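You operate a simulated robot arm through the tools that you are given. There is no shell and no other tool.

The job below is to be done with a simulated robot arm. You get a single attempt, and the scene is never put back.

JOB
Set speed and heat by the card, heaters on, zero the count, and start once the orange lamp lights.

Only the result counts: the job must be done as asked and must still hold three seconds after the hand-in. Knocking over, shifting, dropping, spilling or breaking anything else fails it.

ROBOT AND FRAMES
A 6-joint arm with a two-finger gripper, fixed in place. Base frame: the origin is at the foot of the arm, x ahead of it, y to its left, z up; the work surface is at about z = 780. Units: mm, degrees, N and s.
Its first joint turns from -166.0 to 166.0 degrees. Payload 2.45 kg.
Tool frame: the origin (TCP) lies between the finger pads and is the grasp point; the fingertips stand 20 mm ahead of it; z points along the fingers, y is the line along which they close. Largest opening 140 mm; the body of the gripper starts 168 mm behind the TCP.
Orientation is told as [roll, pitch, yaw] about the base's x, y, z axes, in that order, counted from this pose: with the fingers straight down and closing along the base's y, the tool's x points along the base's -x, its y along +y and its z along -z.

CONTROLS
- The arm moves only by the tool play_rows. Its argument "motion" is a list that holds one entry, the list of rows, each a list of 7 numbers: the turn, a rotation vector about the tool's x, y, z in degrees, then the shift along the tool's x, y, z in mm, then the finger opening in mm, from 0 to 140. In form: [[[rx, ry, rz, dx, dy, dz, fingers], ...]]. A call has 1 to 20 rows; each row shifts and turns the commanded pose from where the row before left it, along the tool's axes as they then stand. Each row takes 0.2 s and may step no farther than 50 mm and 8.6 degrees from the row before; otherwise, or with a gripper value out of range, the whole call is refused. Where a pose cannot be reached the arm comes as near as it can. A force on the tool above 40 N (or 10 N above the force at the start of the call, whichever is more), or a blocked arm, ends the call early, and 0.2 s more pass. Each finger travels about 45 mm/s and halts on what it meets, pressing with about 29 N; the grip force reading is that of the motor and also rises with nothing between the fingers. The clock runs only during rows and for 0.2 s after the last one: add rows that do not move to give the fingers time. The reply holds the time, the measured pose of the TCP, the force on the tool along the base axes, the opening and the grip force, in the units named above and with some noise, with the torque about the TCP (base axes, N m) and any sound that the robot's microphone picked up.
- Cameras (640 x 400 px; columns grow to the right, rows downward): "scene" is fixed at [411.7, 499.8, 1392.1]; the picture's right is [-0.79, -0.61, 0.00], its down [-0.31, 0.41, -0.86] and it looks along [0.52, -0.68, -0.51] (base axes); focal length 336 px, centre (320, 200). "wrist" rides on the gripper at [78, 11, -209] in the tool frame; the picture's right is [-0.14, 0.99, 0.00], its down [-0.92, -0.13, -0.37] and it looks along [-0.37, -0.05, 0.93] (tool axes); focal length 280 px, centre (320, 200). There is no depth. A picture from a camera that has moved, and an enlarged one, comes with that camera's place and axes in the base frame and with its lens. The place of the scene camera against the robot may be out by one fixed shift of up to 12 mm in any direction.
- snapshot(camera): a new picture of that camera. It takes no simulated time.
- inspect(camera, box): a new picture of the part [left, top, right, bottom] of that camera's present view, enlarged. It takes no simulated time.
- hand_in(): hands the job in; it is judged then, once.

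Nothing tells you positions but the pictures and the camera data. Unless the task says otherwise, let go and move clear before handing in.

The tools are called after ">>>" by a JSON object that holds its "name" and its "arguments". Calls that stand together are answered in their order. play_rows: Moves the arm, as the interface text tells. Its arguments: {"type":"object","properties":{"motion":{"type":"array","items":{"type":"array","items":{"type":"array","items":{"type":"number"}}}}},"required":["motion"]} The other tools are called the same way: snapshot (camera) takes a picture; inspect (camera, box) takes an enlarged picture of a part of a camera's view; hand_in () hands the job in.

At the start:

```text
clock: 0.0
ee_pos: [519.3, -224.5, 1091.4]
tool_rot: [0.0, 0.1, 0.0]
wrist_force: [-0.2, -0.2, -0.6]
moment: [-0.02, 0.03, 0.0]
gripper_width: 140.0
finger_force: 0.0
```

scene: 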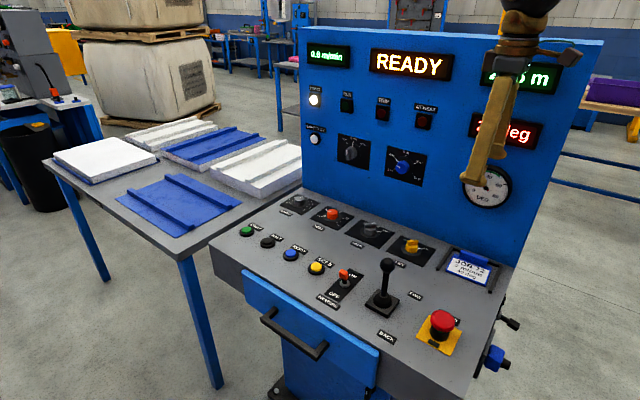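
wrist: 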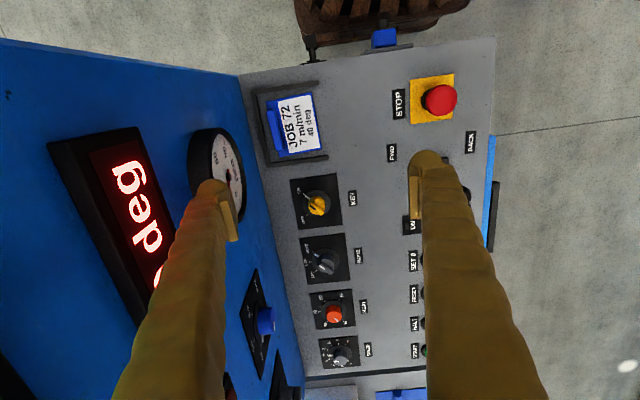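

I see a control console with a sloped desk (knobs, buttons, a toggle, a joystick, a stop button, a job card) and an upright panel with displays, lamps and knobs. First I'll take enlarged pictures to read the labels.

>>> {"name": "inspect", "arguments": {"camera": "scene", "box": [220, 180, 380, 280]}}

>>> {"name": "inspect", "arguments": {"camera": "scene", "box": [290, 80, 450, 180]}}

>>> {"name": "inspect", "arguments": {"camera": "scene", "box": [360, 200, 520, 300]}}

>>> {"name": "inspect", "arguments": {"camera": "scene", "box": [300, 250, 480, 362]}}

>>> {"name": "inspect", "arguments": {"camera": "wrist", "box": [240, 60, 400, 160]}}

>>> {"name": "inspect", "arguments": {"camera": "wrist", "box": [270, 160, 430, 260]}}

>>> {"name": "inspect", "arguments": {"camera": "wrist", "box": [280, 270, 440, 370]}}

>>> {"name": "inspect", "arguments": {"camera": "scene", "box": [290, 30, 590, 218]}}

```text
4.00 times, centred on (300, 230) of scene
camera zoom: at [411.7, 499.8, 1392.1], right [-0.79, -0.61, 0.0], down [-0.31, 0.41, -0.86], along [0.52, -0.68, -0.51], focal length 1346 px, centre (400, 80)
```

zoom: 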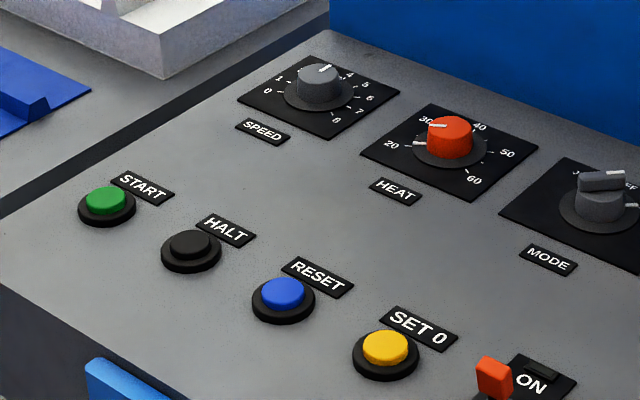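

```text
4.00 times, centred on (370, 130) of scene
camera zoom: at [411.7, 499.8, 1392.1], right [-0.79, -0.61, 0.0], down [-0.31, 0.41, -0.86], along [0.52, -0.68, -0.51], focal length 1346 px, centre (120, 480)
```

zoom: 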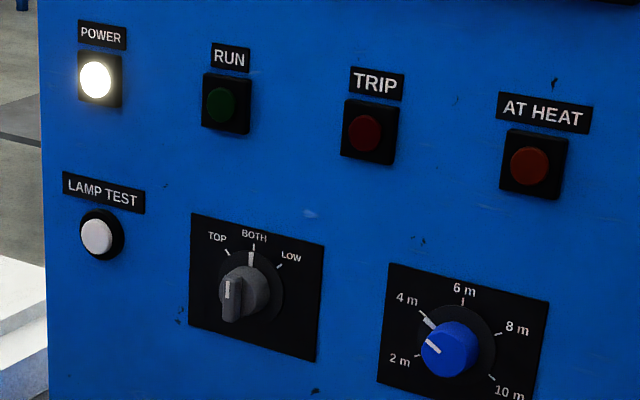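

```text
4.00 times, centred on (440, 250) of scene
camera zoom: at [411.7, 499.8, 1392.1], right [-0.79, -0.61, 0.0], down [-0.31, 0.41, -0.86], along [0.52, -0.68, -0.51], focal length 1346 px, centre (-160, 0)
```

zoom: 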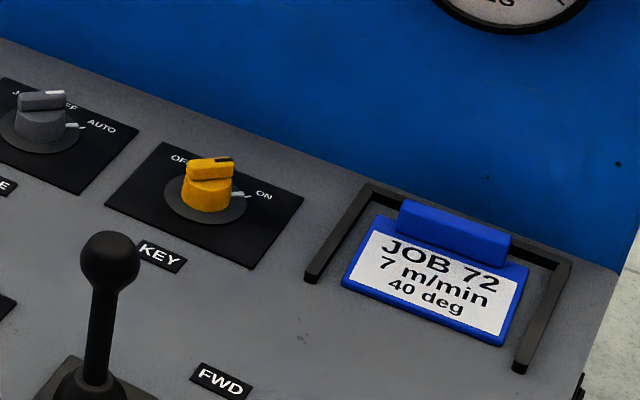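

```text
3.56 times, centred on (390, 306) of scene
camera zoom: at [411.7, 499.8, 1392.1], right [-0.79, -0.61, 0.0], down [-0.31, 0.41, -0.86], along [0.52, -0.68, -0.51], focal length 1197 px, centre (71, -177)
```

zoom: 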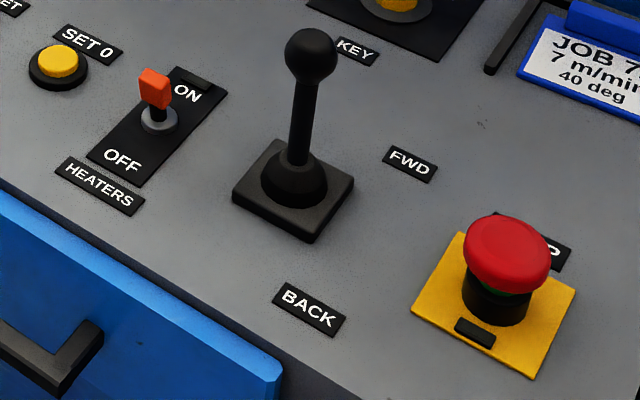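

```text
4.00 times, centred on (320, 110) of wrist
camera zoom: at [441.6, -215.1, 1300.2], right [0.14, 0.99, 0.0], down [0.92, -0.13, 0.37], along [0.37, -0.05, -0.93], focal length 1122 px, centre (320, 560)
```

zoom: 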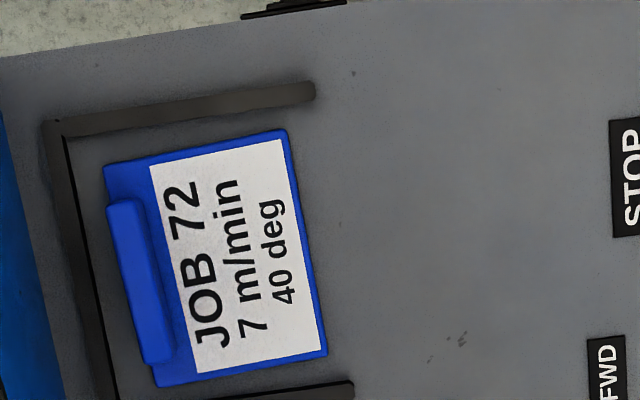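

```text
4.00 times, centred on (350, 210) of wrist
camera zoom: at [441.6, -215.1, 1300.2], right [0.14, 0.99, 0.0], down [0.92, -0.13, 0.37], along [0.37, -0.05, -0.93], focal length 1122 px, centre (200, 160)
```

zoom: 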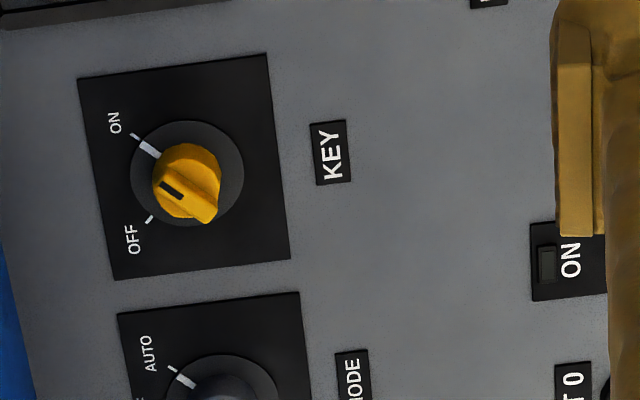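

```text
4.00 times, centred on (360, 320) of wrist
camera zoom: at [441.6, -215.1, 1300.2], right [0.14, 0.99, 0.0], down [0.92, -0.13, 0.37], along [0.37, -0.05, -0.93], focal length 1122 px, centre (160, -280)
```

zoom: 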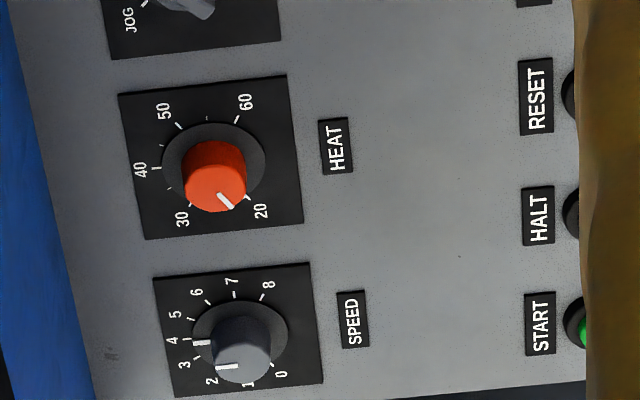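

```text
2.13 times, centred on (440, 124) of scene
camera zoom: at [411.7, 499.8, 1392.1], right [-0.79, -0.61, 0.0], down [-0.31, 0.41, -0.86], along [0.52, -0.68, -0.51], focal length 716 px, centre (65, 362)
```

zoom: 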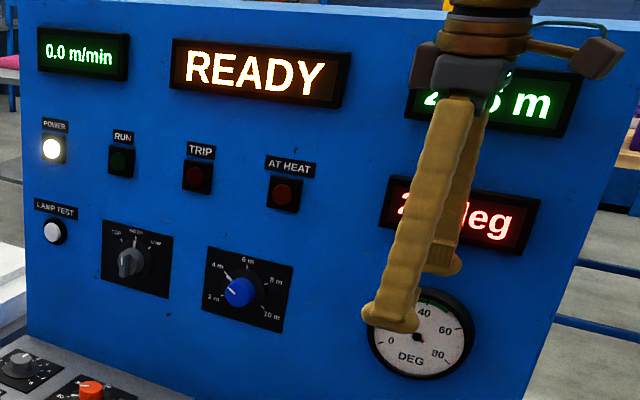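

The console's long side runs along x. The stop button is near x≈490, START and SPEED are near x≈1100, and the upright panel is at y≈-350. I'll move the open hand outward along x, high above the desk, to get better views.

>>> {"name": "play_rows", "arguments": {"motion": [[[0, 0, 0, -40, 10, 0, 140], [0, 0, 0, -40, 10, 0, 140], [0, 0, 0, -40, 10, 0, 140], [0, 0, 0, -40, 10, 0, 140], [0, 0, 0, -40, 10, 0, 140], [0, 0, 0, -40, 10, 0, 140], [0, 0, 0, -40, 10, 0, 140], [0, 0, 0, -40, 5, 0, 140], [0, 0, 0, 0, 0, 0, 140]]]}}

>>> {"name": "snapshot", "arguments": {"camera": "wrist"}}

>>> {"name": "snapshot", "arguments": {"camera": "scene"}}

```text
clock: 2.0
ee_pos: [839.4, -151.1, 1088.0]
tool_rot: [0.0, 0.0, 0.0]
wrist_force: [-0.4, 0.2, 0.3]
moment: [0.0, 0.03, 0.0]
gripper_width: 139.9
finger_force: 0.1
```

```text
taken
camera wrist: at [761.6, -140.2, 1298.6], right [0.14, 0.99, 0.0], down [0.92, -0.13, 0.37], along [0.37, -0.05, -0.93], focal length 280 px, centre (320, 200)
```

wrist: 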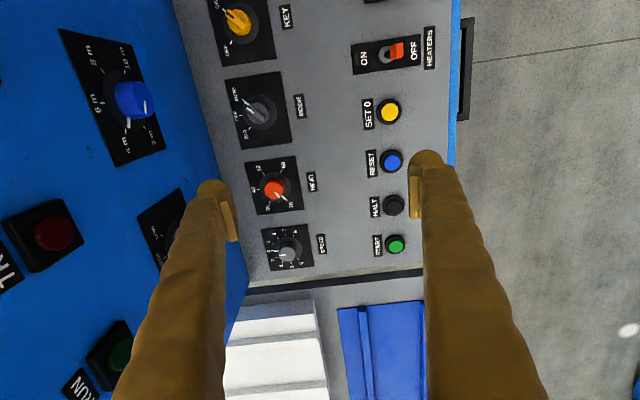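

```text
taken
```

scene: 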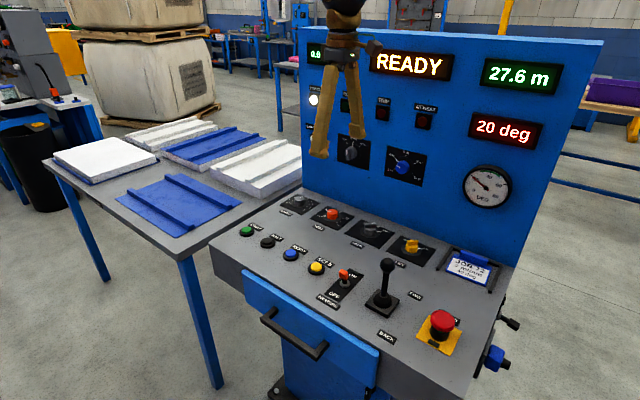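

The count display reads 27.6 m and the temperature 20 deg. From the two wrist views I put SPEED at about (1071,-253), HEAT at (930,-253), SET 0 at (819,-28), the toggle at (725,-12) and START at (1088,-26). I'll enlarge this view to check pointer positions.

>>> {"name": "inspect", "arguments": {"camera": "wrist", "box": [230, 150, 350, 225]}}

>>> {"name": "inspect", "arguments": {"camera": "wrist", "box": [240, 215, 344, 280]}}

>>> {"name": "inspect", "arguments": {"camera": "wrist", "box": [210, 60, 330, 135]}}

>>> {"name": "inspect", "arguments": {"camera": "wrist", "box": [340, 0, 480, 88]}}

>>> {"name": "inspect", "arguments": {"camera": "wrist", "box": [340, 90, 460, 265]}}

>>> {"name": "inspect", "arguments": {"camera": "scene", "box": [460, 150, 520, 188]}}

```text
5.33 times, centred on (290, 188) of wrist
camera zoom: at [761.6, -140.2, 1298.6], right [0.14, 0.99, 0.0], down [0.92, -0.13, 0.37], along [0.37, -0.05, -0.93], focal length 1495 px, centre (480, 267)
```

zoom: 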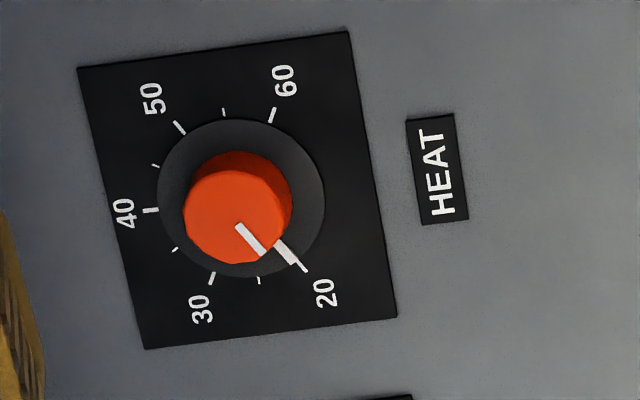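

```text
6.15 times, centred on (292, 248) of wrist
camera zoom: at [761.6, -140.2, 1298.6], right [0.14, 0.99, 0.0], down [0.92, -0.13, 0.37], along [0.37, -0.05, -0.93], focal length 1726 px, centre (492, -92)
```

zoom: 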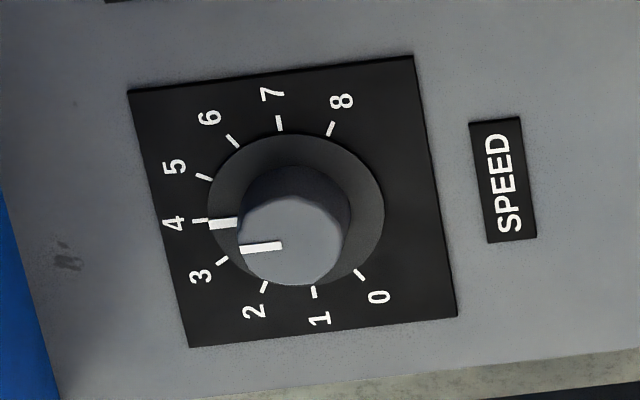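

```text
5.33 times, centred on (270, 98) of wrist
camera zoom: at [761.6, -140.2, 1298.6], right [0.14, 0.99, 0.0], down [0.92, -0.13, 0.37], along [0.37, -0.05, -0.93], focal length 1495 px, centre (587, 747)
```

zoom: 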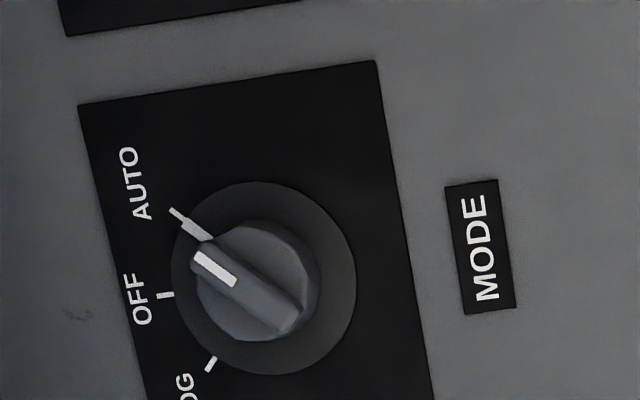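

```text
4.55 times, centred on (410, 44) of wrist
camera zoom: at [761.6, -140.2, 1298.6], right [0.14, 0.99, 0.0], down [0.92, -0.13, 0.37], along [0.37, -0.05, -0.93], focal length 1274 px, centre (-89, 909)
```

zoom: 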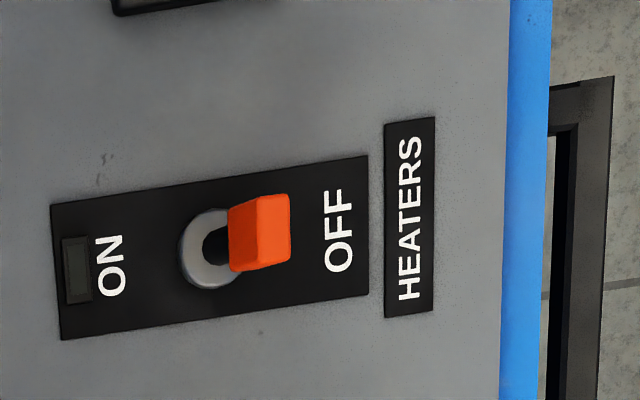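

```text
2.29 times, centred on (400, 178) of wrist
camera zoom: at [761.6, -140.2, 1298.6], right [0.14, 0.99, 0.0], down [0.92, -0.13, 0.37], along [0.37, -0.05, -0.93], focal length 641 px, centre (137, 251)
```

zoom: 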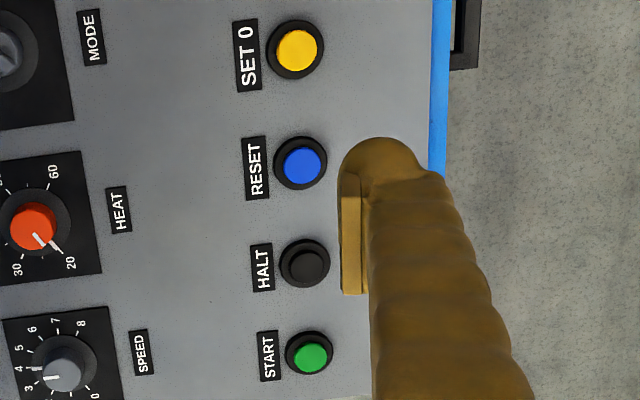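

```text
10.53 times, centred on (490, 169) of scene
camera zoom: at [411.7, 499.8, 1392.1], right [-0.79, -0.61, 0.0], down [-0.31, 0.41, -0.86], along [0.52, -0.68, -0.51], focal length 3543 px, centre (-1470, 526)
```

zoom: 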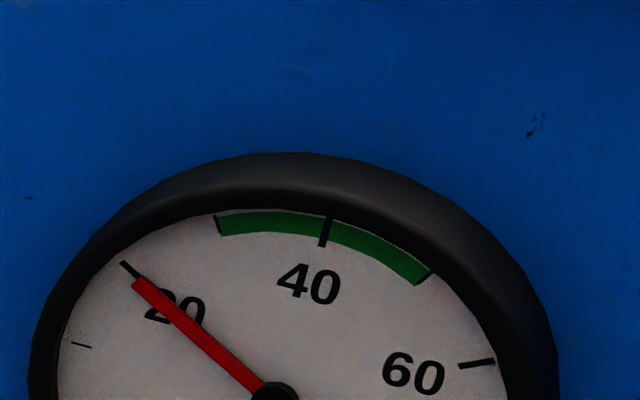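

Mode is on AUTO, speed points at 4, heat at 20 and the heater toggle is OFF. The desk is nearly flat at z≈788. SPEED is beyond the straight-down reach, so I'll tilt the hand outward by 30° and hover above SPEED.

>>> {"name": "play_rows", "arguments": {"motion": [[[0, -7.5, 0, 0, 0, 0, 140], [0, -7.5, 0, 0, 0, 0, 140], [0, -7.5, 0, 0, 0, 0, 140], [0, -7.5, 0, 0, 0, 0, 140], [0, 0, 0, -16.2, -14.3, 37.1, 130], [0, 0, 0, -16.2, -14.3, 37.1, 120], [0, 0, 0, -16.2, -14.3, 37.1, 110], [0, 0, 0, -16.2, -14.3, 37.1, 100], [0, 0, 0, -16.2, -14.3, 37.1, 90], [0, 0, 0, -16.2, -14.3, 37.1, 80], [0, 0, 0, -16.2, -14.3, 37.1, 80], [0, 0, 0, 0, 0, 0, 80]]]}}

>>> {"name": "snapshot", "arguments": {"camera": "wrist"}}

>>> {"name": "snapshot", "arguments": {"camera": "scene"}}

```text
clock: 4.6
ee_pos: [1067.1, -250.5, 922.4]
tool_rot: [0.0, -30.0, 0.0]
wrist_force: [-0.2, 0.6, 0.9]
moment: [0.0, -0.04, 0.01]
gripper_width: 79.9
finger_force: 0.1
```

```text
taken
camera wrist: at [895.6, -240.7, 1066.1], right [0.12, 0.99, 0.07], down [0.61, -0.13, 0.78], along [0.78, -0.05, -0.62], focal length 280 px, centre (320, 200)
```

wrist: 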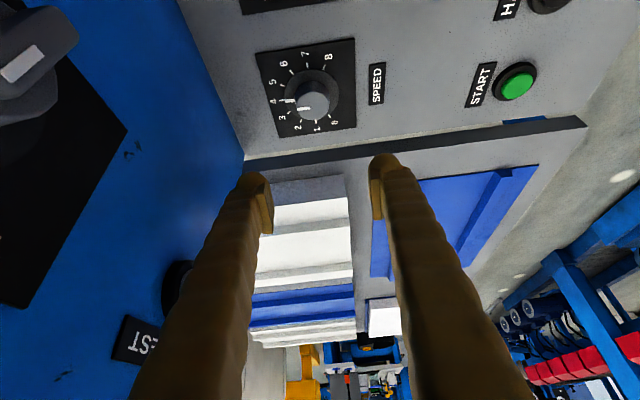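

```text
taken
```

scene: 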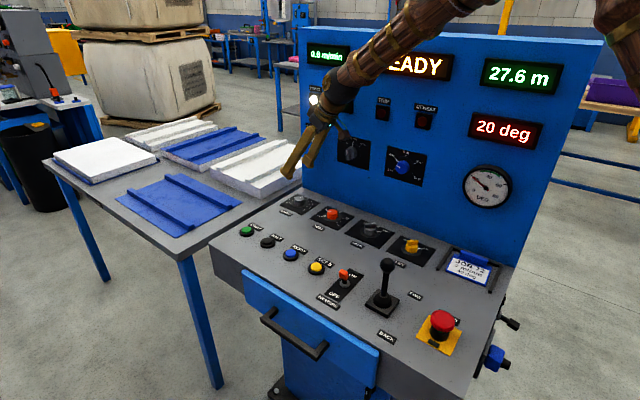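

The tilted hover works: TCP is about (1067,-250,922). I'll zoom in on the SPEED knob from here to refine its position and scale.

>>> {"name": "inspect", "arguments": {"camera": "wrist", "box": [250, 30, 378, 110]}}

>>> {"name": "inspect", "arguments": {"camera": "wrist", "box": [250, 75, 378, 155]}}

>>> {"name": "inspect", "arguments": {"camera": "wrist", "box": [450, 40, 578, 120]}}

```text
5.00 times, centred on (314, 70) of wrist
camera zoom: at [895.6, -240.7, 1066.1], right [0.12, 0.99, 0.07], down [0.61, -0.13, 0.78], along [0.78, -0.05, -0.62], focal length 1402 px, centre (350, 850)
```

zoom: 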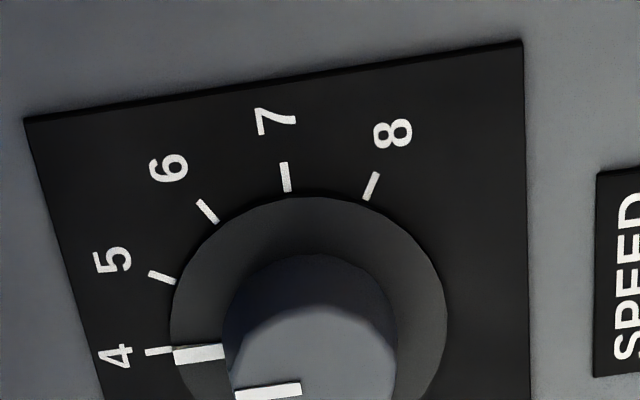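

```text
5.00 times, centred on (314, 115) of wrist
camera zoom: at [895.6, -240.7, 1066.1], right [0.12, 0.99, 0.07], down [0.61, -0.13, 0.78], along [0.78, -0.05, -0.62], focal length 1402 px, centre (350, 625)
```

zoom: 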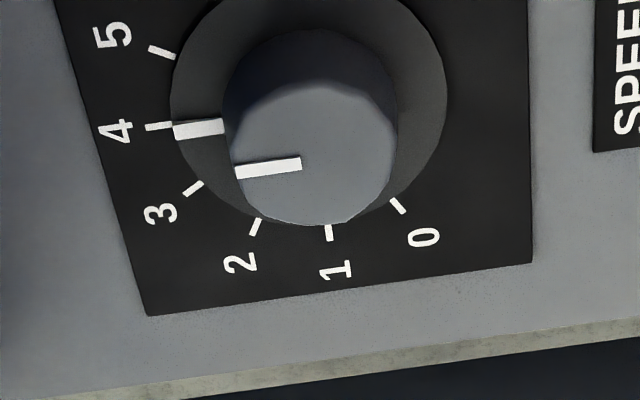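

```text
5.00 times, centred on (514, 80) of wrist
camera zoom: at [895.6, -240.7, 1066.1], right [0.12, 0.99, 0.07], down [0.61, -0.13, 0.78], along [0.78, -0.05, -0.62], focal length 1402 px, centre (-650, 800)
```

zoom: 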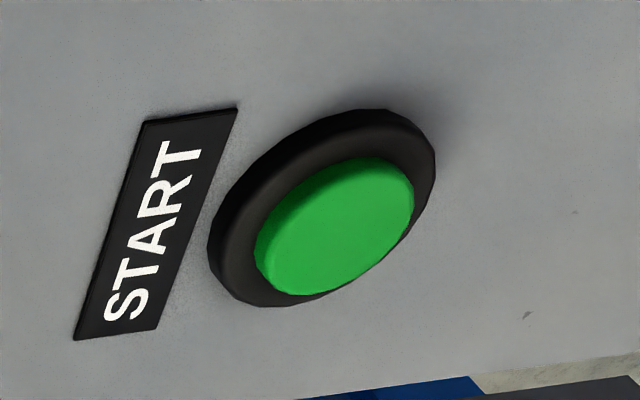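

From the tick positions the SPEED axis is about (1064.5,-250.5). The scale is 30° per unit, so 4→7 is a 90° clockwise turn. The HEAT axis is about (926,-250), and 20→40 is a 120° turn. I'll lower to just above the SPEED knob and check alignment.

>>> {"name": "play_rows", "arguments": {"motion": [[[0, 0, 0, 19.8, 0.6, 31.3, 70], [0, 0, 0, 19.8, 0.6, 31.3, 70], [0, 0, 0, 0, 0, 0, 70]]]}}

>>> {"name": "snapshot", "arguments": {"camera": "wrist"}}

>>> {"name": "inspect", "arguments": {"camera": "scene", "box": [250, 130, 378, 210]}}

```text
clock: 5.4
ee_pos: [1062.3, -249.1, 846.5]
tool_rot: [0.0, -30.1, 0.0]
wrist_force: [-0.5, -0.5, 0.4]
moment: [0.03, 0.0, 0.01]
gripper_width: 70.1
finger_force: 0.0
```

```text
taken
camera wrist: at [890.7, -239.0, 990.2], right [0.12, 0.99, 0.07], down [0.61, -0.13, 0.78], along [0.78, -0.05, -0.62], focal length 280 px, centre (320, 200)
```

wrist: 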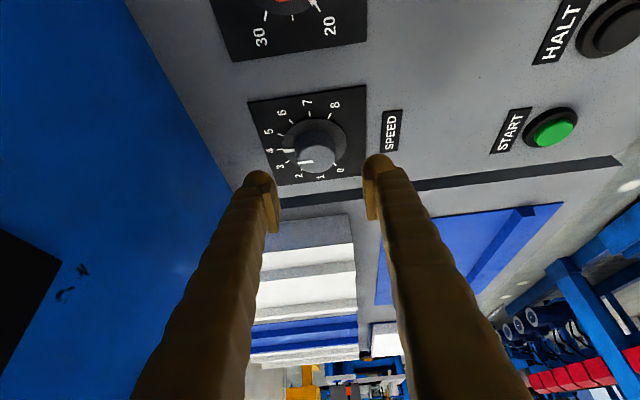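

```text
5.00 times, centred on (314, 170) of scene
camera zoom: at [411.7, 499.8, 1392.1], right [-0.79, -0.61, 0.0], down [-0.31, 0.41, -0.86], along [0.52, -0.68, -0.51], focal length 1683 px, centre (350, 350)
```

zoom: 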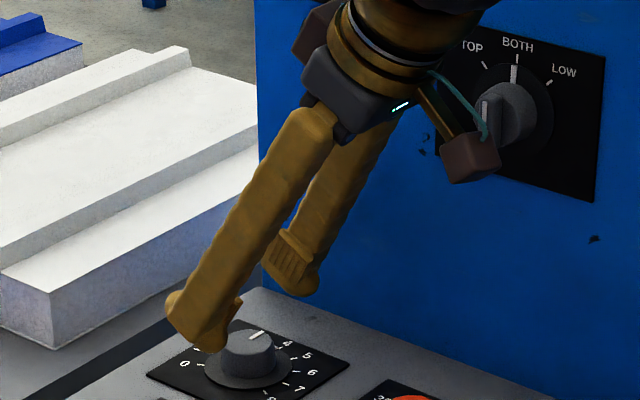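

The fingers hang above the SPEED knob, still clear of it. I'll zoom to measure the alignment.

>>> {"name": "inspect", "arguments": {"camera": "wrist", "box": [240, 80, 400, 180]}}

>>> {"name": "inspect", "arguments": {"camera": "wrist", "box": [240, 140, 400, 240]}}

```text
4.00 times, centred on (320, 130) of wrist
camera zoom: at [890.7, -239.0, 990.2], right [0.12, 0.99, 0.07], down [0.61, -0.13, 0.78], along [0.78, -0.05, -0.62], focal length 1122 px, centre (320, 480)
```

zoom: 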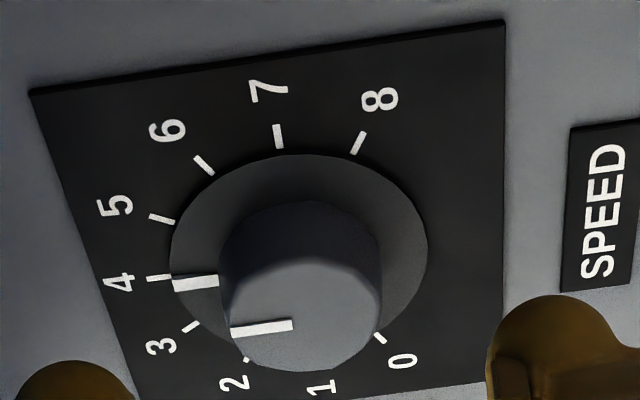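

```text
4.00 times, centred on (320, 190) of wrist
camera zoom: at [890.7, -239.0, 990.2], right [0.12, 0.99, 0.07], down [0.61, -0.13, 0.78], along [0.78, -0.05, -0.62], focal length 1122 px, centre (320, 240)
```

zoom: 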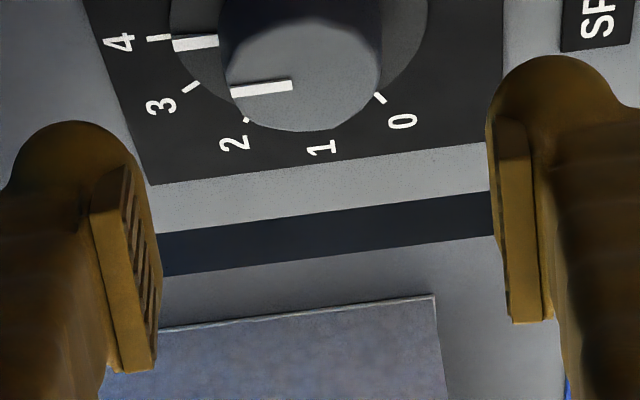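

The TCP looks aligned with the knob axis within about 1 mm. I'll lower another 20 mm with the fingers straddling the knob and check again.

>>> {"name": "play_rows", "arguments": {"motion": [[[0, 0, 0, 5, 0, 8.7, 70], [0, 0, 0, 5, 0, 8.7, 70], [0, 0, 0, 0, 0, 0, 70]]]}}

>>> {"name": "inspect", "arguments": {"camera": "wrist", "box": [240, 110, 400, 210]}}

>>> {"name": "inspect", "arguments": {"camera": "scene", "box": [268, 170, 332, 210]}}

```text
clock: 6.2
ee_pos: [1063.6, -251.0, 828.0]
tool_rot: [0.1, -30.0, 0.0]
wrist_force: [-0.5, 0.1, -0.3]
moment: [0.0, 0.01, -0.04]
gripper_width: 70.2
finger_force: 0.1
```

```text
4.00 times, centred on (320, 160) of wrist
camera zoom: at [891.9, -239.7, 970.8], right [0.12, 0.99, 0.07], down [0.61, -0.13, 0.78], along [0.78, -0.05, -0.62], focal length 1122 px, centre (320, 360)
```

zoom: 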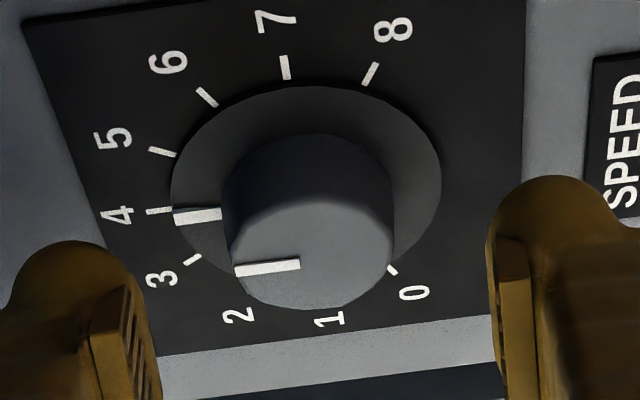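

```text
10.00 times, centred on (300, 190) of scene
camera zoom: at [411.7, 499.8, 1392.1], right [-0.79, -0.61, 0.0], down [-0.31, 0.41, -0.86], along [0.52, -0.68, -0.51], focal length 3366 px, centre (520, 300)
```

zoom: 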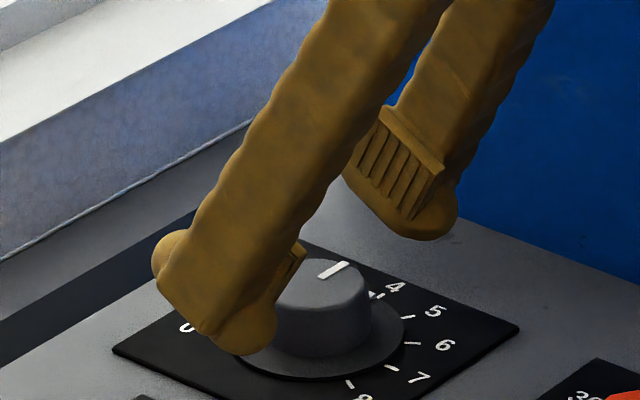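

The fingers straddle the knob and alignment still looks good. I'll lower 6 mm more and close on the knob.

>>> {"name": "play_rows", "arguments": {"motion": [[[0, 0, 0, 3, 0, 5.2, 70], [0, 0, 0, 0, 0, 0, 70], [0, 0, 0, 0, 0, 0, 50], [0, 0, 0, 0, 0, 0, 30], [0, 0, 0, 0, 0, 0, 30], [0, 0, 0, 0, 0, 0, 30]]]}}

>>> {"name": "inspect", "arguments": {"camera": "wrist", "box": [240, 110, 400, 210]}}

>>> {"name": "inspect", "arguments": {"camera": "scene", "box": [268, 170, 332, 210]}}

```text
clock: 7.6
ee_pos: [1062.9, -249.2, 822.4]
tool_rot: [0.0, -30.0, 0.0]
wrist_force: [-1.1, -1.8, 1.5]
moment: [-0.04, -0.01, -0.04]
gripper_width: 31.3
finger_force: 1.2
```

```text
4.00 times, centred on (320, 160) of wrist
camera zoom: at [891.7, -239.3, 965.3], right [0.12, 0.99, 0.07], down [0.61, -0.13, 0.78], along [0.78, -0.05, -0.62], focal length 1122 px, centre (320, 360)
```

zoom: 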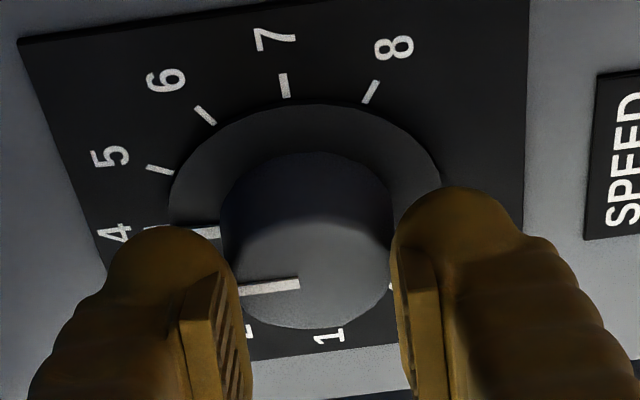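

```text
10.00 times, centred on (300, 190) of scene
camera zoom: at [411.7, 499.8, 1392.1], right [-0.79, -0.61, 0.0], down [-0.31, 0.41, -0.86], along [0.52, -0.68, -0.51], focal length 3366 px, centre (520, 300)
```

zoom: 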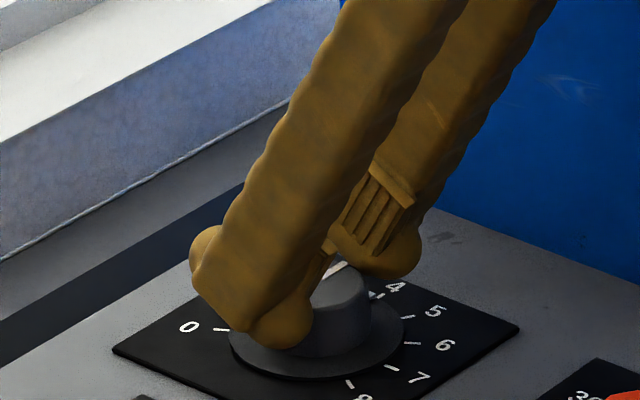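

The fingers stopped at 31.3 mm, apparently with the fingertips on the knob. I'll squeeze fully and see whether the grip holds.

>>> {"name": "play_rows", "arguments": {"motion": [[[0, 0, 0, 0, 0, 0, 10], [0, 0, 0, 0, 0, 0, 0], [0, 0, 0, 0, 0, 0, 0]]]}}

>>> {"name": "inspect", "arguments": {"camera": "wrist", "box": [240, 110, 400, 210]}}

```text
clock: 8.4
ee_pos: [1065.1, -248.7, 826.9]
tool_rot: [-0.2, -30.4, 0.3]
wrist_force: [1.0, 0.4, 6.6]
moment: [-0.01, -0.02, 0.01]
gripper_width: 5.7
finger_force: 29.7
stopped in row 3: the force on the tool passed its limit at 42 N (the readings are from after the stop); the commanded pose is now the measured one
```

```text
4.00 times, centred on (320, 160) of wrist
camera zoom: at [893.2, -238.9, 969.1], right [0.12, 0.99, 0.07], down [0.61, -0.13, 0.78], along [0.79, -0.05, -0.62], focal length 1122 px, centre (320, 360)
```

zoom: 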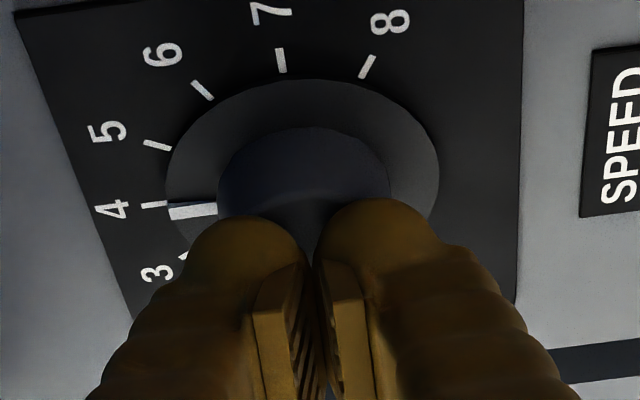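

The rounded fingertips slid over the top of the knob, so I was too high. I'll open, correct the small tilt error, and check the pose before going lower.

>>> {"name": "play_rows", "arguments": {"motion": [[[0, 0, 0, 0, 0, 0, 30], [0, 0, 0, 0, 0, 0, 60], [0, 0, 0, 0, 0, 0, 70], [0, 0, 0, 0, 0, 0, 70], [0, 0, 0, 0, 0, 0, 70]]]}}

>>> {"name": "inspect", "arguments": {"camera": "wrist", "box": [240, 110, 400, 210]}}

```text
clock: 9.6
ee_pos: [1065.4, -248.6, 826.4]
tool_rot: [-0.1, -30.3, 0.1]
wrist_force: [0.1, 0.3, 0.8]
moment: [-0.03, -0.01, 0.0]
gripper_width: 70.0
finger_force: 0.0
```

```text
4.00 times, centred on (320, 160) of wrist
camera zoom: at [892.9, -238.9, 968.5], right [0.12, 0.99, 0.07], down [0.61, -0.13, 0.78], along [0.78, -0.05, -0.62], focal length 1122 px, centre (320, 360)
```

zoom: 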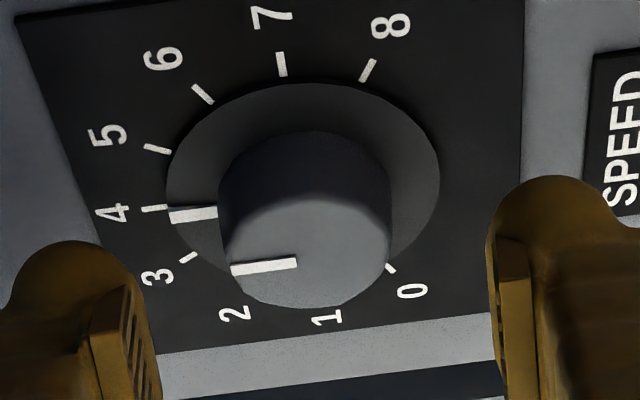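

The fingers are open again and the pointer is still at 4. I'll go about 11 mm lower so the pads reach the knob's side, watching the force.

>>> {"name": "play_rows", "arguments": {"motion": [[[0, 0, 0, 2.3, -0.2, 2.9, 70], [0, 0, 0, 2.3, -0.2, 2.9, 70], [0, 0, 0, 2.2, -0.2, 3.0, 70], [0, 0, 0, 0, 0, 0, 70]]]}}

>>> {"name": "snapshot", "arguments": {"camera": "wrist"}}

>>> {"name": "inspect", "arguments": {"camera": "wrist", "box": [240, 120, 400, 220]}}

>>> {"name": "inspect", "arguments": {"camera": "scene", "box": [268, 170, 332, 210]}}

```text
clock: 10.6
ee_pos: [1063.3, -250.8, 815.2]
tool_rot: [-0.1, -30.3, 0.1]
wrist_force: [0.6, -0.5, -0.9]
moment: [-0.04, 0.02, 0.02]
gripper_width: 69.9
finger_force: 0.1
```

```text
taken
camera wrist: at [891.2, -239.3, 957.6], right [0.12, 0.99, 0.07], down [0.61, -0.13, 0.78], along [0.78, -0.05, -0.62], focal length 280 px, centre (320, 200)
```

wrist: 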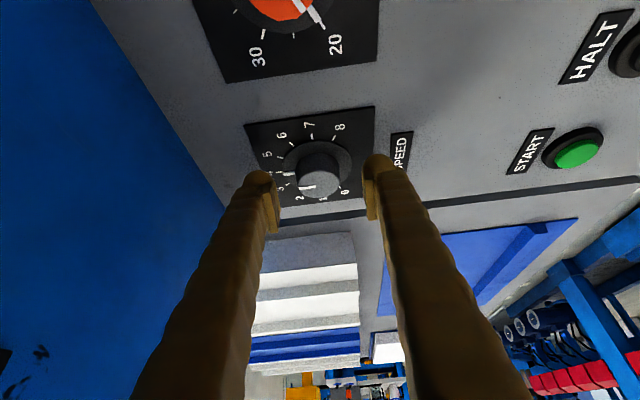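

```text
4.00 times, centred on (320, 170) of wrist
camera zoom: at [891.2, -239.3, 957.6], right [0.12, 0.99, 0.07], down [0.61, -0.13, 0.78], along [0.78, -0.05, -0.62], focal length 1122 px, centre (320, 320)
```

zoom: 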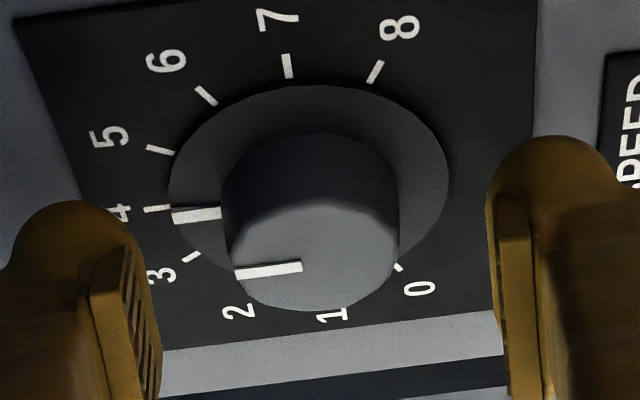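

```text
10.00 times, centred on (300, 190) of scene
camera zoom: at [411.7, 499.8, 1392.1], right [-0.79, -0.61, 0.0], down [-0.31, 0.41, -0.86], along [0.52, -0.68, -0.51], focal length 3366 px, centre (520, 300)
```

zoom: 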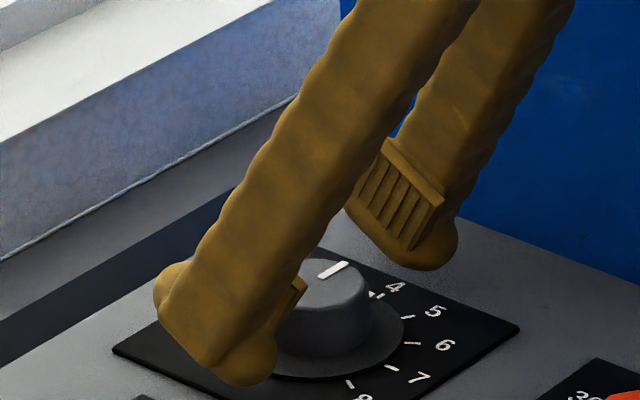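

The fingers are now low around the knob. I'll nudge 1.5 mm back and 1 mm down, then close gradually.

>>> {"name": "play_rows", "arguments": {"motion": [[[0, 0, 0, 1.8, 0, 0.1, 70], [0, 0, 0, 0, 0, 0, 50], [0, 0, 0, 0, 0, 0, 36], [0, 0, 0, 0, 0, 0, 30], [0, 0, 0, 0, 0, 0, 26], [0, 0, 0, 0, 0, 0, 26]]]}}

>>> {"name": "inspect", "arguments": {"camera": "wrist", "box": [240, 120, 400, 220]}}

>>> {"name": "inspect", "arguments": {"camera": "scene", "box": [268, 170, 332, 210]}}

```text
clock: 12.0
ee_pos: [1061.9, -251.1, 815.2]
tool_rot: [0.0, -30.4, 0.0]
wrist_force: [1.5, -1.9, -1.2]
moment: [-0.01, 0.0, -0.02]
gripper_width: 33.4
finger_force: 45.4
```

```text
4.00 times, centred on (320, 170) of wrist
camera zoom: at [889.6, -239.6, 956.4], right [0.12, 0.99, 0.07], down [0.61, -0.13, 0.78], along [0.78, -0.05, -0.62], focal length 1122 px, centre (320, 320)
```

zoom: 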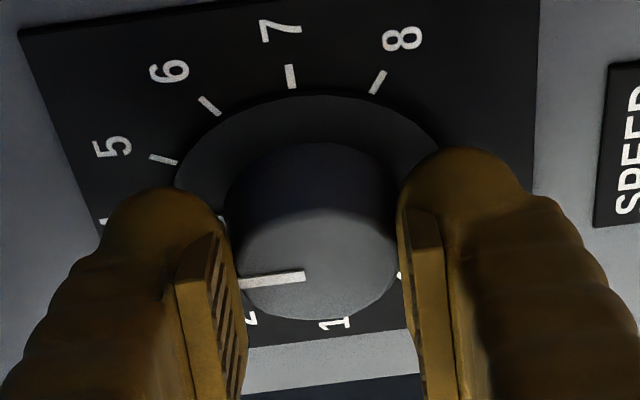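

```text
10.00 times, centred on (300, 190) of scene
camera zoom: at [411.7, 499.8, 1392.1], right [-0.79, -0.61, 0.0], down [-0.31, 0.41, -0.86], along [0.52, -0.68, -0.51], focal length 3366 px, centre (520, 300)
```

zoom: 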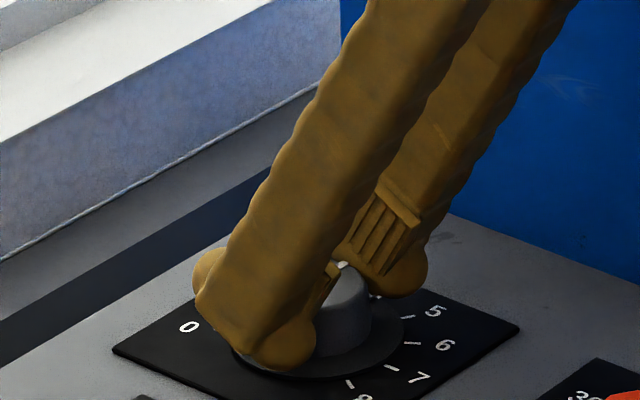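

The grip is firm at 33.4 mm. I'll turn 16° clockwise about the vertical axis as a test.

>>> {"name": "play_rows", "arguments": {"motion": [[[2, 0, 3.464, 0, 0, 0, 24], [2, 0, 3.464, 0, 0, 0, 24], [2, 0, 3.464, 0, 0, 0, 24], [2, 0, 3.464, 0, 0, 0, 24], [0, 0, 0, 0, 0, 0, 24]]]}}

>>> {"name": "inspect", "arguments": {"camera": "wrist", "box": [240, 120, 400, 220]}}

>>> {"name": "inspect", "arguments": {"camera": "scene", "box": [268, 170, 332, 210]}}

```text
clock: 13.2
ee_pos: [1062.2, -249.6, 815.0]
tool_rot: [-0.1, -30.3, -16.0]
wrist_force: [-5.6, 19.8, 6.8]
moment: [0.19, 0.01, 0.05]
gripper_width: 33.4
finger_force: 45.4
```

```text
4.00 times, centred on (320, 170) of wrist
camera zoom: at [899.4, -191.9, 956.5], right [0.39, 0.92, 0.07], down [0.55, -0.29, 0.78], along [0.74, -0.26, -0.62], focal length 1122 px, centre (320, 320)
```

zoom: 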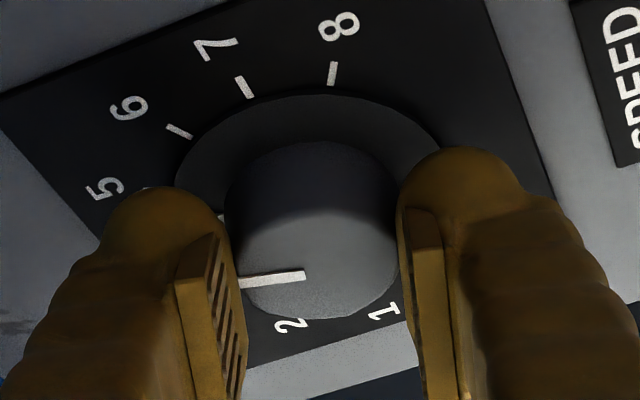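

```text
10.00 times, centred on (300, 190) of scene
camera zoom: at [411.7, 499.8, 1392.1], right [-0.79, -0.61, 0.0], down [-0.31, 0.41, -0.86], along [0.52, -0.68, -0.51], focal length 3366 px, centre (520, 300)
```

zoom: 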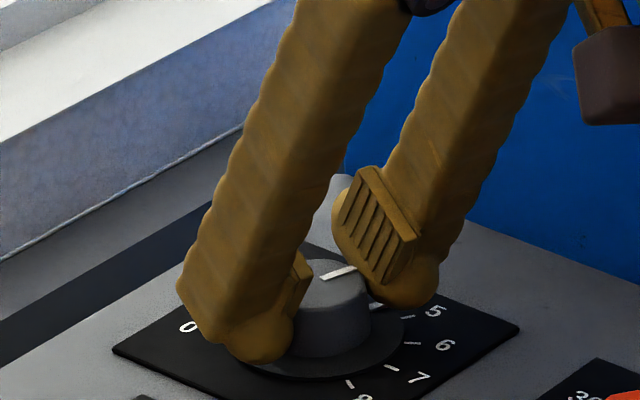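

The knob follows the grip (now 16° on), but there is a 20 N side force. That suggests the true axis is about 2.5 mm further out in x, near 1064.2. I'll release, swing back to yaw 0, shift +2.5 mm and regrip.

>>> {"name": "play_rows", "arguments": {"motion": [[[0, 0, 0, 0, 0, 0, 45], [0, 0, 0, 0, 0, 0, 64], [0, 0, 0, 0, 0, 0, 64], [-4, 0, -6.928, 0, 0, 0, 64], [-4, 0, -6.928, 0, 0, 0, 64], [0, 0, 0, -2.2, 0, 1.25, 64], [0, 0, 0, 0, 0, 0, 64]]]}}

>>> {"name": "inspect", "arguments": {"camera": "wrist", "box": [240, 120, 400, 220]}}

```text
clock: 14.8
ee_pos: [1063.6, -250.4, 814.2]
tool_rot: [-0.1, -30.2, 0.1]
wrist_force: [-0.1, -0.3, 0.5]
moment: [-0.01, -0.01, 0.0]
gripper_width: 63.9
finger_force: 0.1
```

```text
4.00 times, centred on (320, 170) of wrist
camera zoom: at [892.2, -240.2, 956.4], right [0.12, 0.99, 0.07], down [0.61, -0.13, 0.78], along [0.78, -0.05, -0.62], focal length 1122 px, centre (320, 320)
```

zoom: 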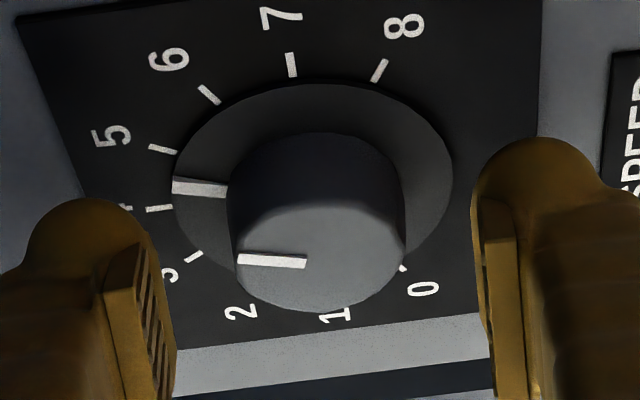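

The pointer is now halfway between 4 and 5, as expected. I'll regrip with the corrected centre and turn another 37°.

>>> {"name": "play_rows", "arguments": {"motion": [[[0, 0, 0, 0, 0.5, 0, 50], [0, 0, 0, 0, 0, 0, 38], [0, 0, 0, 0, 0, 0, 30], [0, 0, 0, 0, 0, 0, 24], [0, 0, 0, 0, 0, 0, 24], [2.3, 0, 3.99, 0, 0, 0, 24], [2.3, 0, 3.99, 0, 0, 0, 24], [2.3, 0, 3.99, 0, 0, 0, 24], [2.3, 0, 3.99, 0, 0, 0, 24], [2.3, 0, 3.99, 0, 0, 0, 24], [2.3, 0, 3.99, 0, 0, 0, 24], [2.3, 0, 3.99, 0, 0, 0, 24], [2.3, 0, 3.99, 0, 0, 0, 24], [0, 0, 0, 0, 0, 0, 24]]]}}

>>> {"name": "inspect", "arguments": {"camera": "wrist", "box": [240, 120, 400, 220]}}

>>> {"name": "snapshot", "arguments": {"camera": "scene"}}

```text
clock: 17.8
ee_pos: [1064.8, -250.2, 814.8]
tool_rot: [0.1, -30.3, -37.0]
wrist_force: [2.5, -25.5, 3.4]
moment: [-0.28, 0.01, -0.01]
gripper_width: 33.5
finger_force: 44.9
```

```text
4.00 times, centred on (320, 170) of wrist
camera zoom: at [933.4, -138.2, 957.1], right [0.69, 0.72, 0.07], down [0.41, -0.47, 0.78], along [0.6, -0.51, -0.62], focal length 1122 px, centre (320, 320)
```

zoom: 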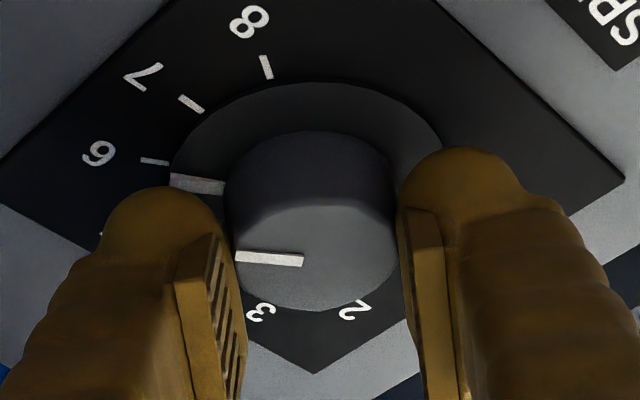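

```text
taken
```

scene: 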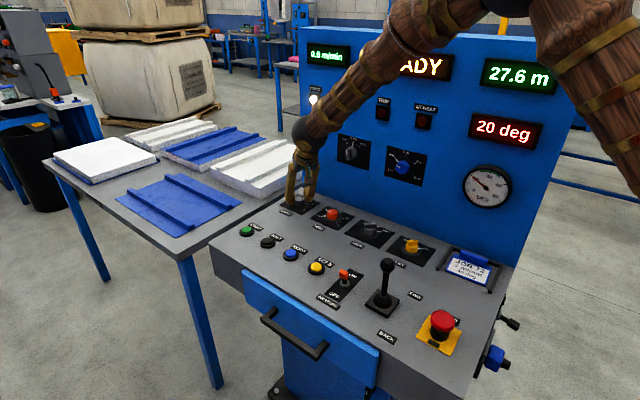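

It turned without slipping and the pointer is between 5 and 6. The side force flipped, so the axis is near x=1063.4. I'll release, swing back, shift -0.85 mm, regrip and turn the last 37°.

>>> {"name": "play_rows", "arguments": {"motion": [[[0, 0, 0, 0, 0, 0, 45], [0, 0, 0, 0, 0, 0, 64], [0, 0, 0, 0, 0, 0, 64], [-3.7, 0, -6.409, 0, 0, 0, 64], [-3.7, 0, -6.409, 0, 0, 0, 64], [-3.7, 0, -6.409, 0, 0, 0, 64], [-3.7, 0, -6.409, 0, 0, 0, 64], [-3.7, 0, -6.409, 0, 0, 0, 64], [0, 0, 0, 0.74, 0, -0.43, 64], [0, 0, 0, 0, 0, 0, 64]]]}}

>>> {"name": "inspect", "arguments": {"camera": "wrist", "box": [240, 120, 400, 220]}}

```text
clock: 20.0
ee_pos: [1064.9, -249.7, 813.9]
tool_rot: [-0.2, -30.3, 0.3]
wrist_force: [0.7, -0.4, -0.4]
moment: [0.01, 0.02, 0.01]
gripper_width: 63.8
finger_force: 0.0
```

```text
4.00 times, centred on (320, 170) of wrist
camera zoom: at [891.7, -239.8, 956.4], right [0.12, 0.99, 0.07], down [0.61, -0.12, 0.78], along [0.78, -0.05, -0.62], focal length 1122 px, centre (320, 320)
```

zoom: 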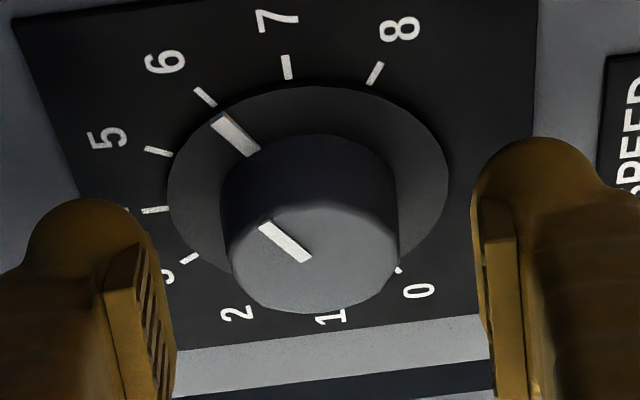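

The pointer reads about 5.8, matching 53° of turn. Now I'll regrip and turn the last 37° to reach 7.

>>> {"name": "play_rows", "arguments": {"motion": [[[0, 0, 0, 0, 0, 0, 50], [0, 0, 0, 0, 0, 0, 38], [0, 0, 0, 0, 0, 0, 30], [0, 0, 0, 0, 0, 0, 24], [0, 0, 0, 0, 0, 0, 24], [2.3125, 0, 4.005, 0, 0, 0, 24], [2.3125, 0, 4.005, 0, 0, 0, 24], [2.3125, 0, 4.005, 0, 0, 0, 24], [2.3125, 0, 4.005, 0, 0, 0, 24], [2.3125, 0, 4.005, 0, 0, 0, 24], [2.3125, 0, 4.005, 0, 0, 0, 24], [2.3125, 0, 4.005, 0, 0, 0, 24], [2.3125, 0, 4.005, 0, 0, 0, 24], [0, 0, 0, 0, 0, 0, 24]]]}}

>>> {"name": "inspect", "arguments": {"camera": "wrist", "box": [240, 120, 400, 220]}}

```text
clock: 23.0
ee_pos: [1063.5, -249.1, 814.5]
tool_rot: [0.2, -30.3, -36.9]
wrist_force: [8.4, -10.5, -0.8]
moment: [-0.32, -0.29, 0.02]
gripper_width: 33.4
finger_force: 44.7
```

```text
4.00 times, centred on (320, 170) of wrist
camera zoom: at [932.5, -138.0, 956.9], right [0.69, 0.72, 0.07], down [0.41, -0.47, 0.78], along [0.6, -0.51, -0.62], focal length 1122 px, centre (320, 320)
```

zoom: 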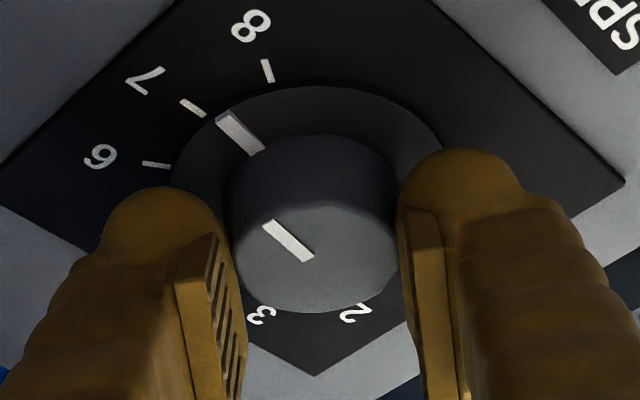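

In this view the pointer looks slightly past 7. I'll release, swing back and measure properly before correcting.

>>> {"name": "play_rows", "arguments": {"motion": [[[0, 0, 0, 0, 0, 0, 36], [0, 0, 0, 0, 0, 0, 45], [0, 0, 0, 0, 0, 0, 64], [0, 0, 0, 0, 0, 0, 64], [-3.7, 0, -6.409, 0, 0, 0, 64], [-3.7, 0, -6.409, 0, 0, 0, 64], [-3.7, 0, -6.409, 0, 0, 0, 64], [-3.7, 0, -6.409, 0, 0, 0, 64], [-3.7, 0, -6.409, 0, 0, 0, 64], [0, 0, 0, 0, 0, 0, 64]]]}}

>>> {"name": "inspect", "arguments": {"camera": "wrist", "box": [240, 120, 400, 220]}}

>>> {"name": "inspect", "arguments": {"camera": "wrist", "box": [272, 130, 352, 180]}}

```text
clock: 25.2
ee_pos: [1063.9, -249.6, 813.9]
tool_rot: [-0.1, -30.3, 0.3]
wrist_force: [0.2, 0.3, 0.1]
moment: [-0.01, 0.02, 0.01]
gripper_width: 64.0
finger_force: 0.0
```

```text
4.00 times, centred on (320, 170) of wrist
camera zoom: at [891.5, -240.2, 956.7], right [0.11, 0.99, 0.07], down [0.61, -0.12, 0.78], along [0.78, -0.05, -0.62], focal length 1122 px, centre (320, 320)
```

zoom: 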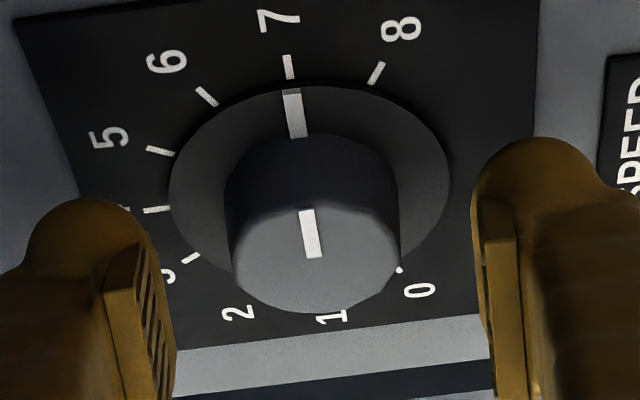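

```text
8.00 times, centred on (312, 155) of wrist
camera zoom: at [891.5, -240.2, 956.7], right [0.11, 0.99, 0.07], down [0.61, -0.12, 0.78], along [0.78, -0.05, -0.62], focal length 2243 px, centre (384, 560)
```

zoom: 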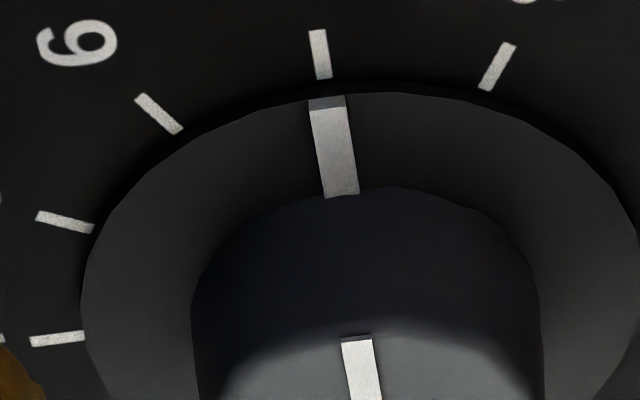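

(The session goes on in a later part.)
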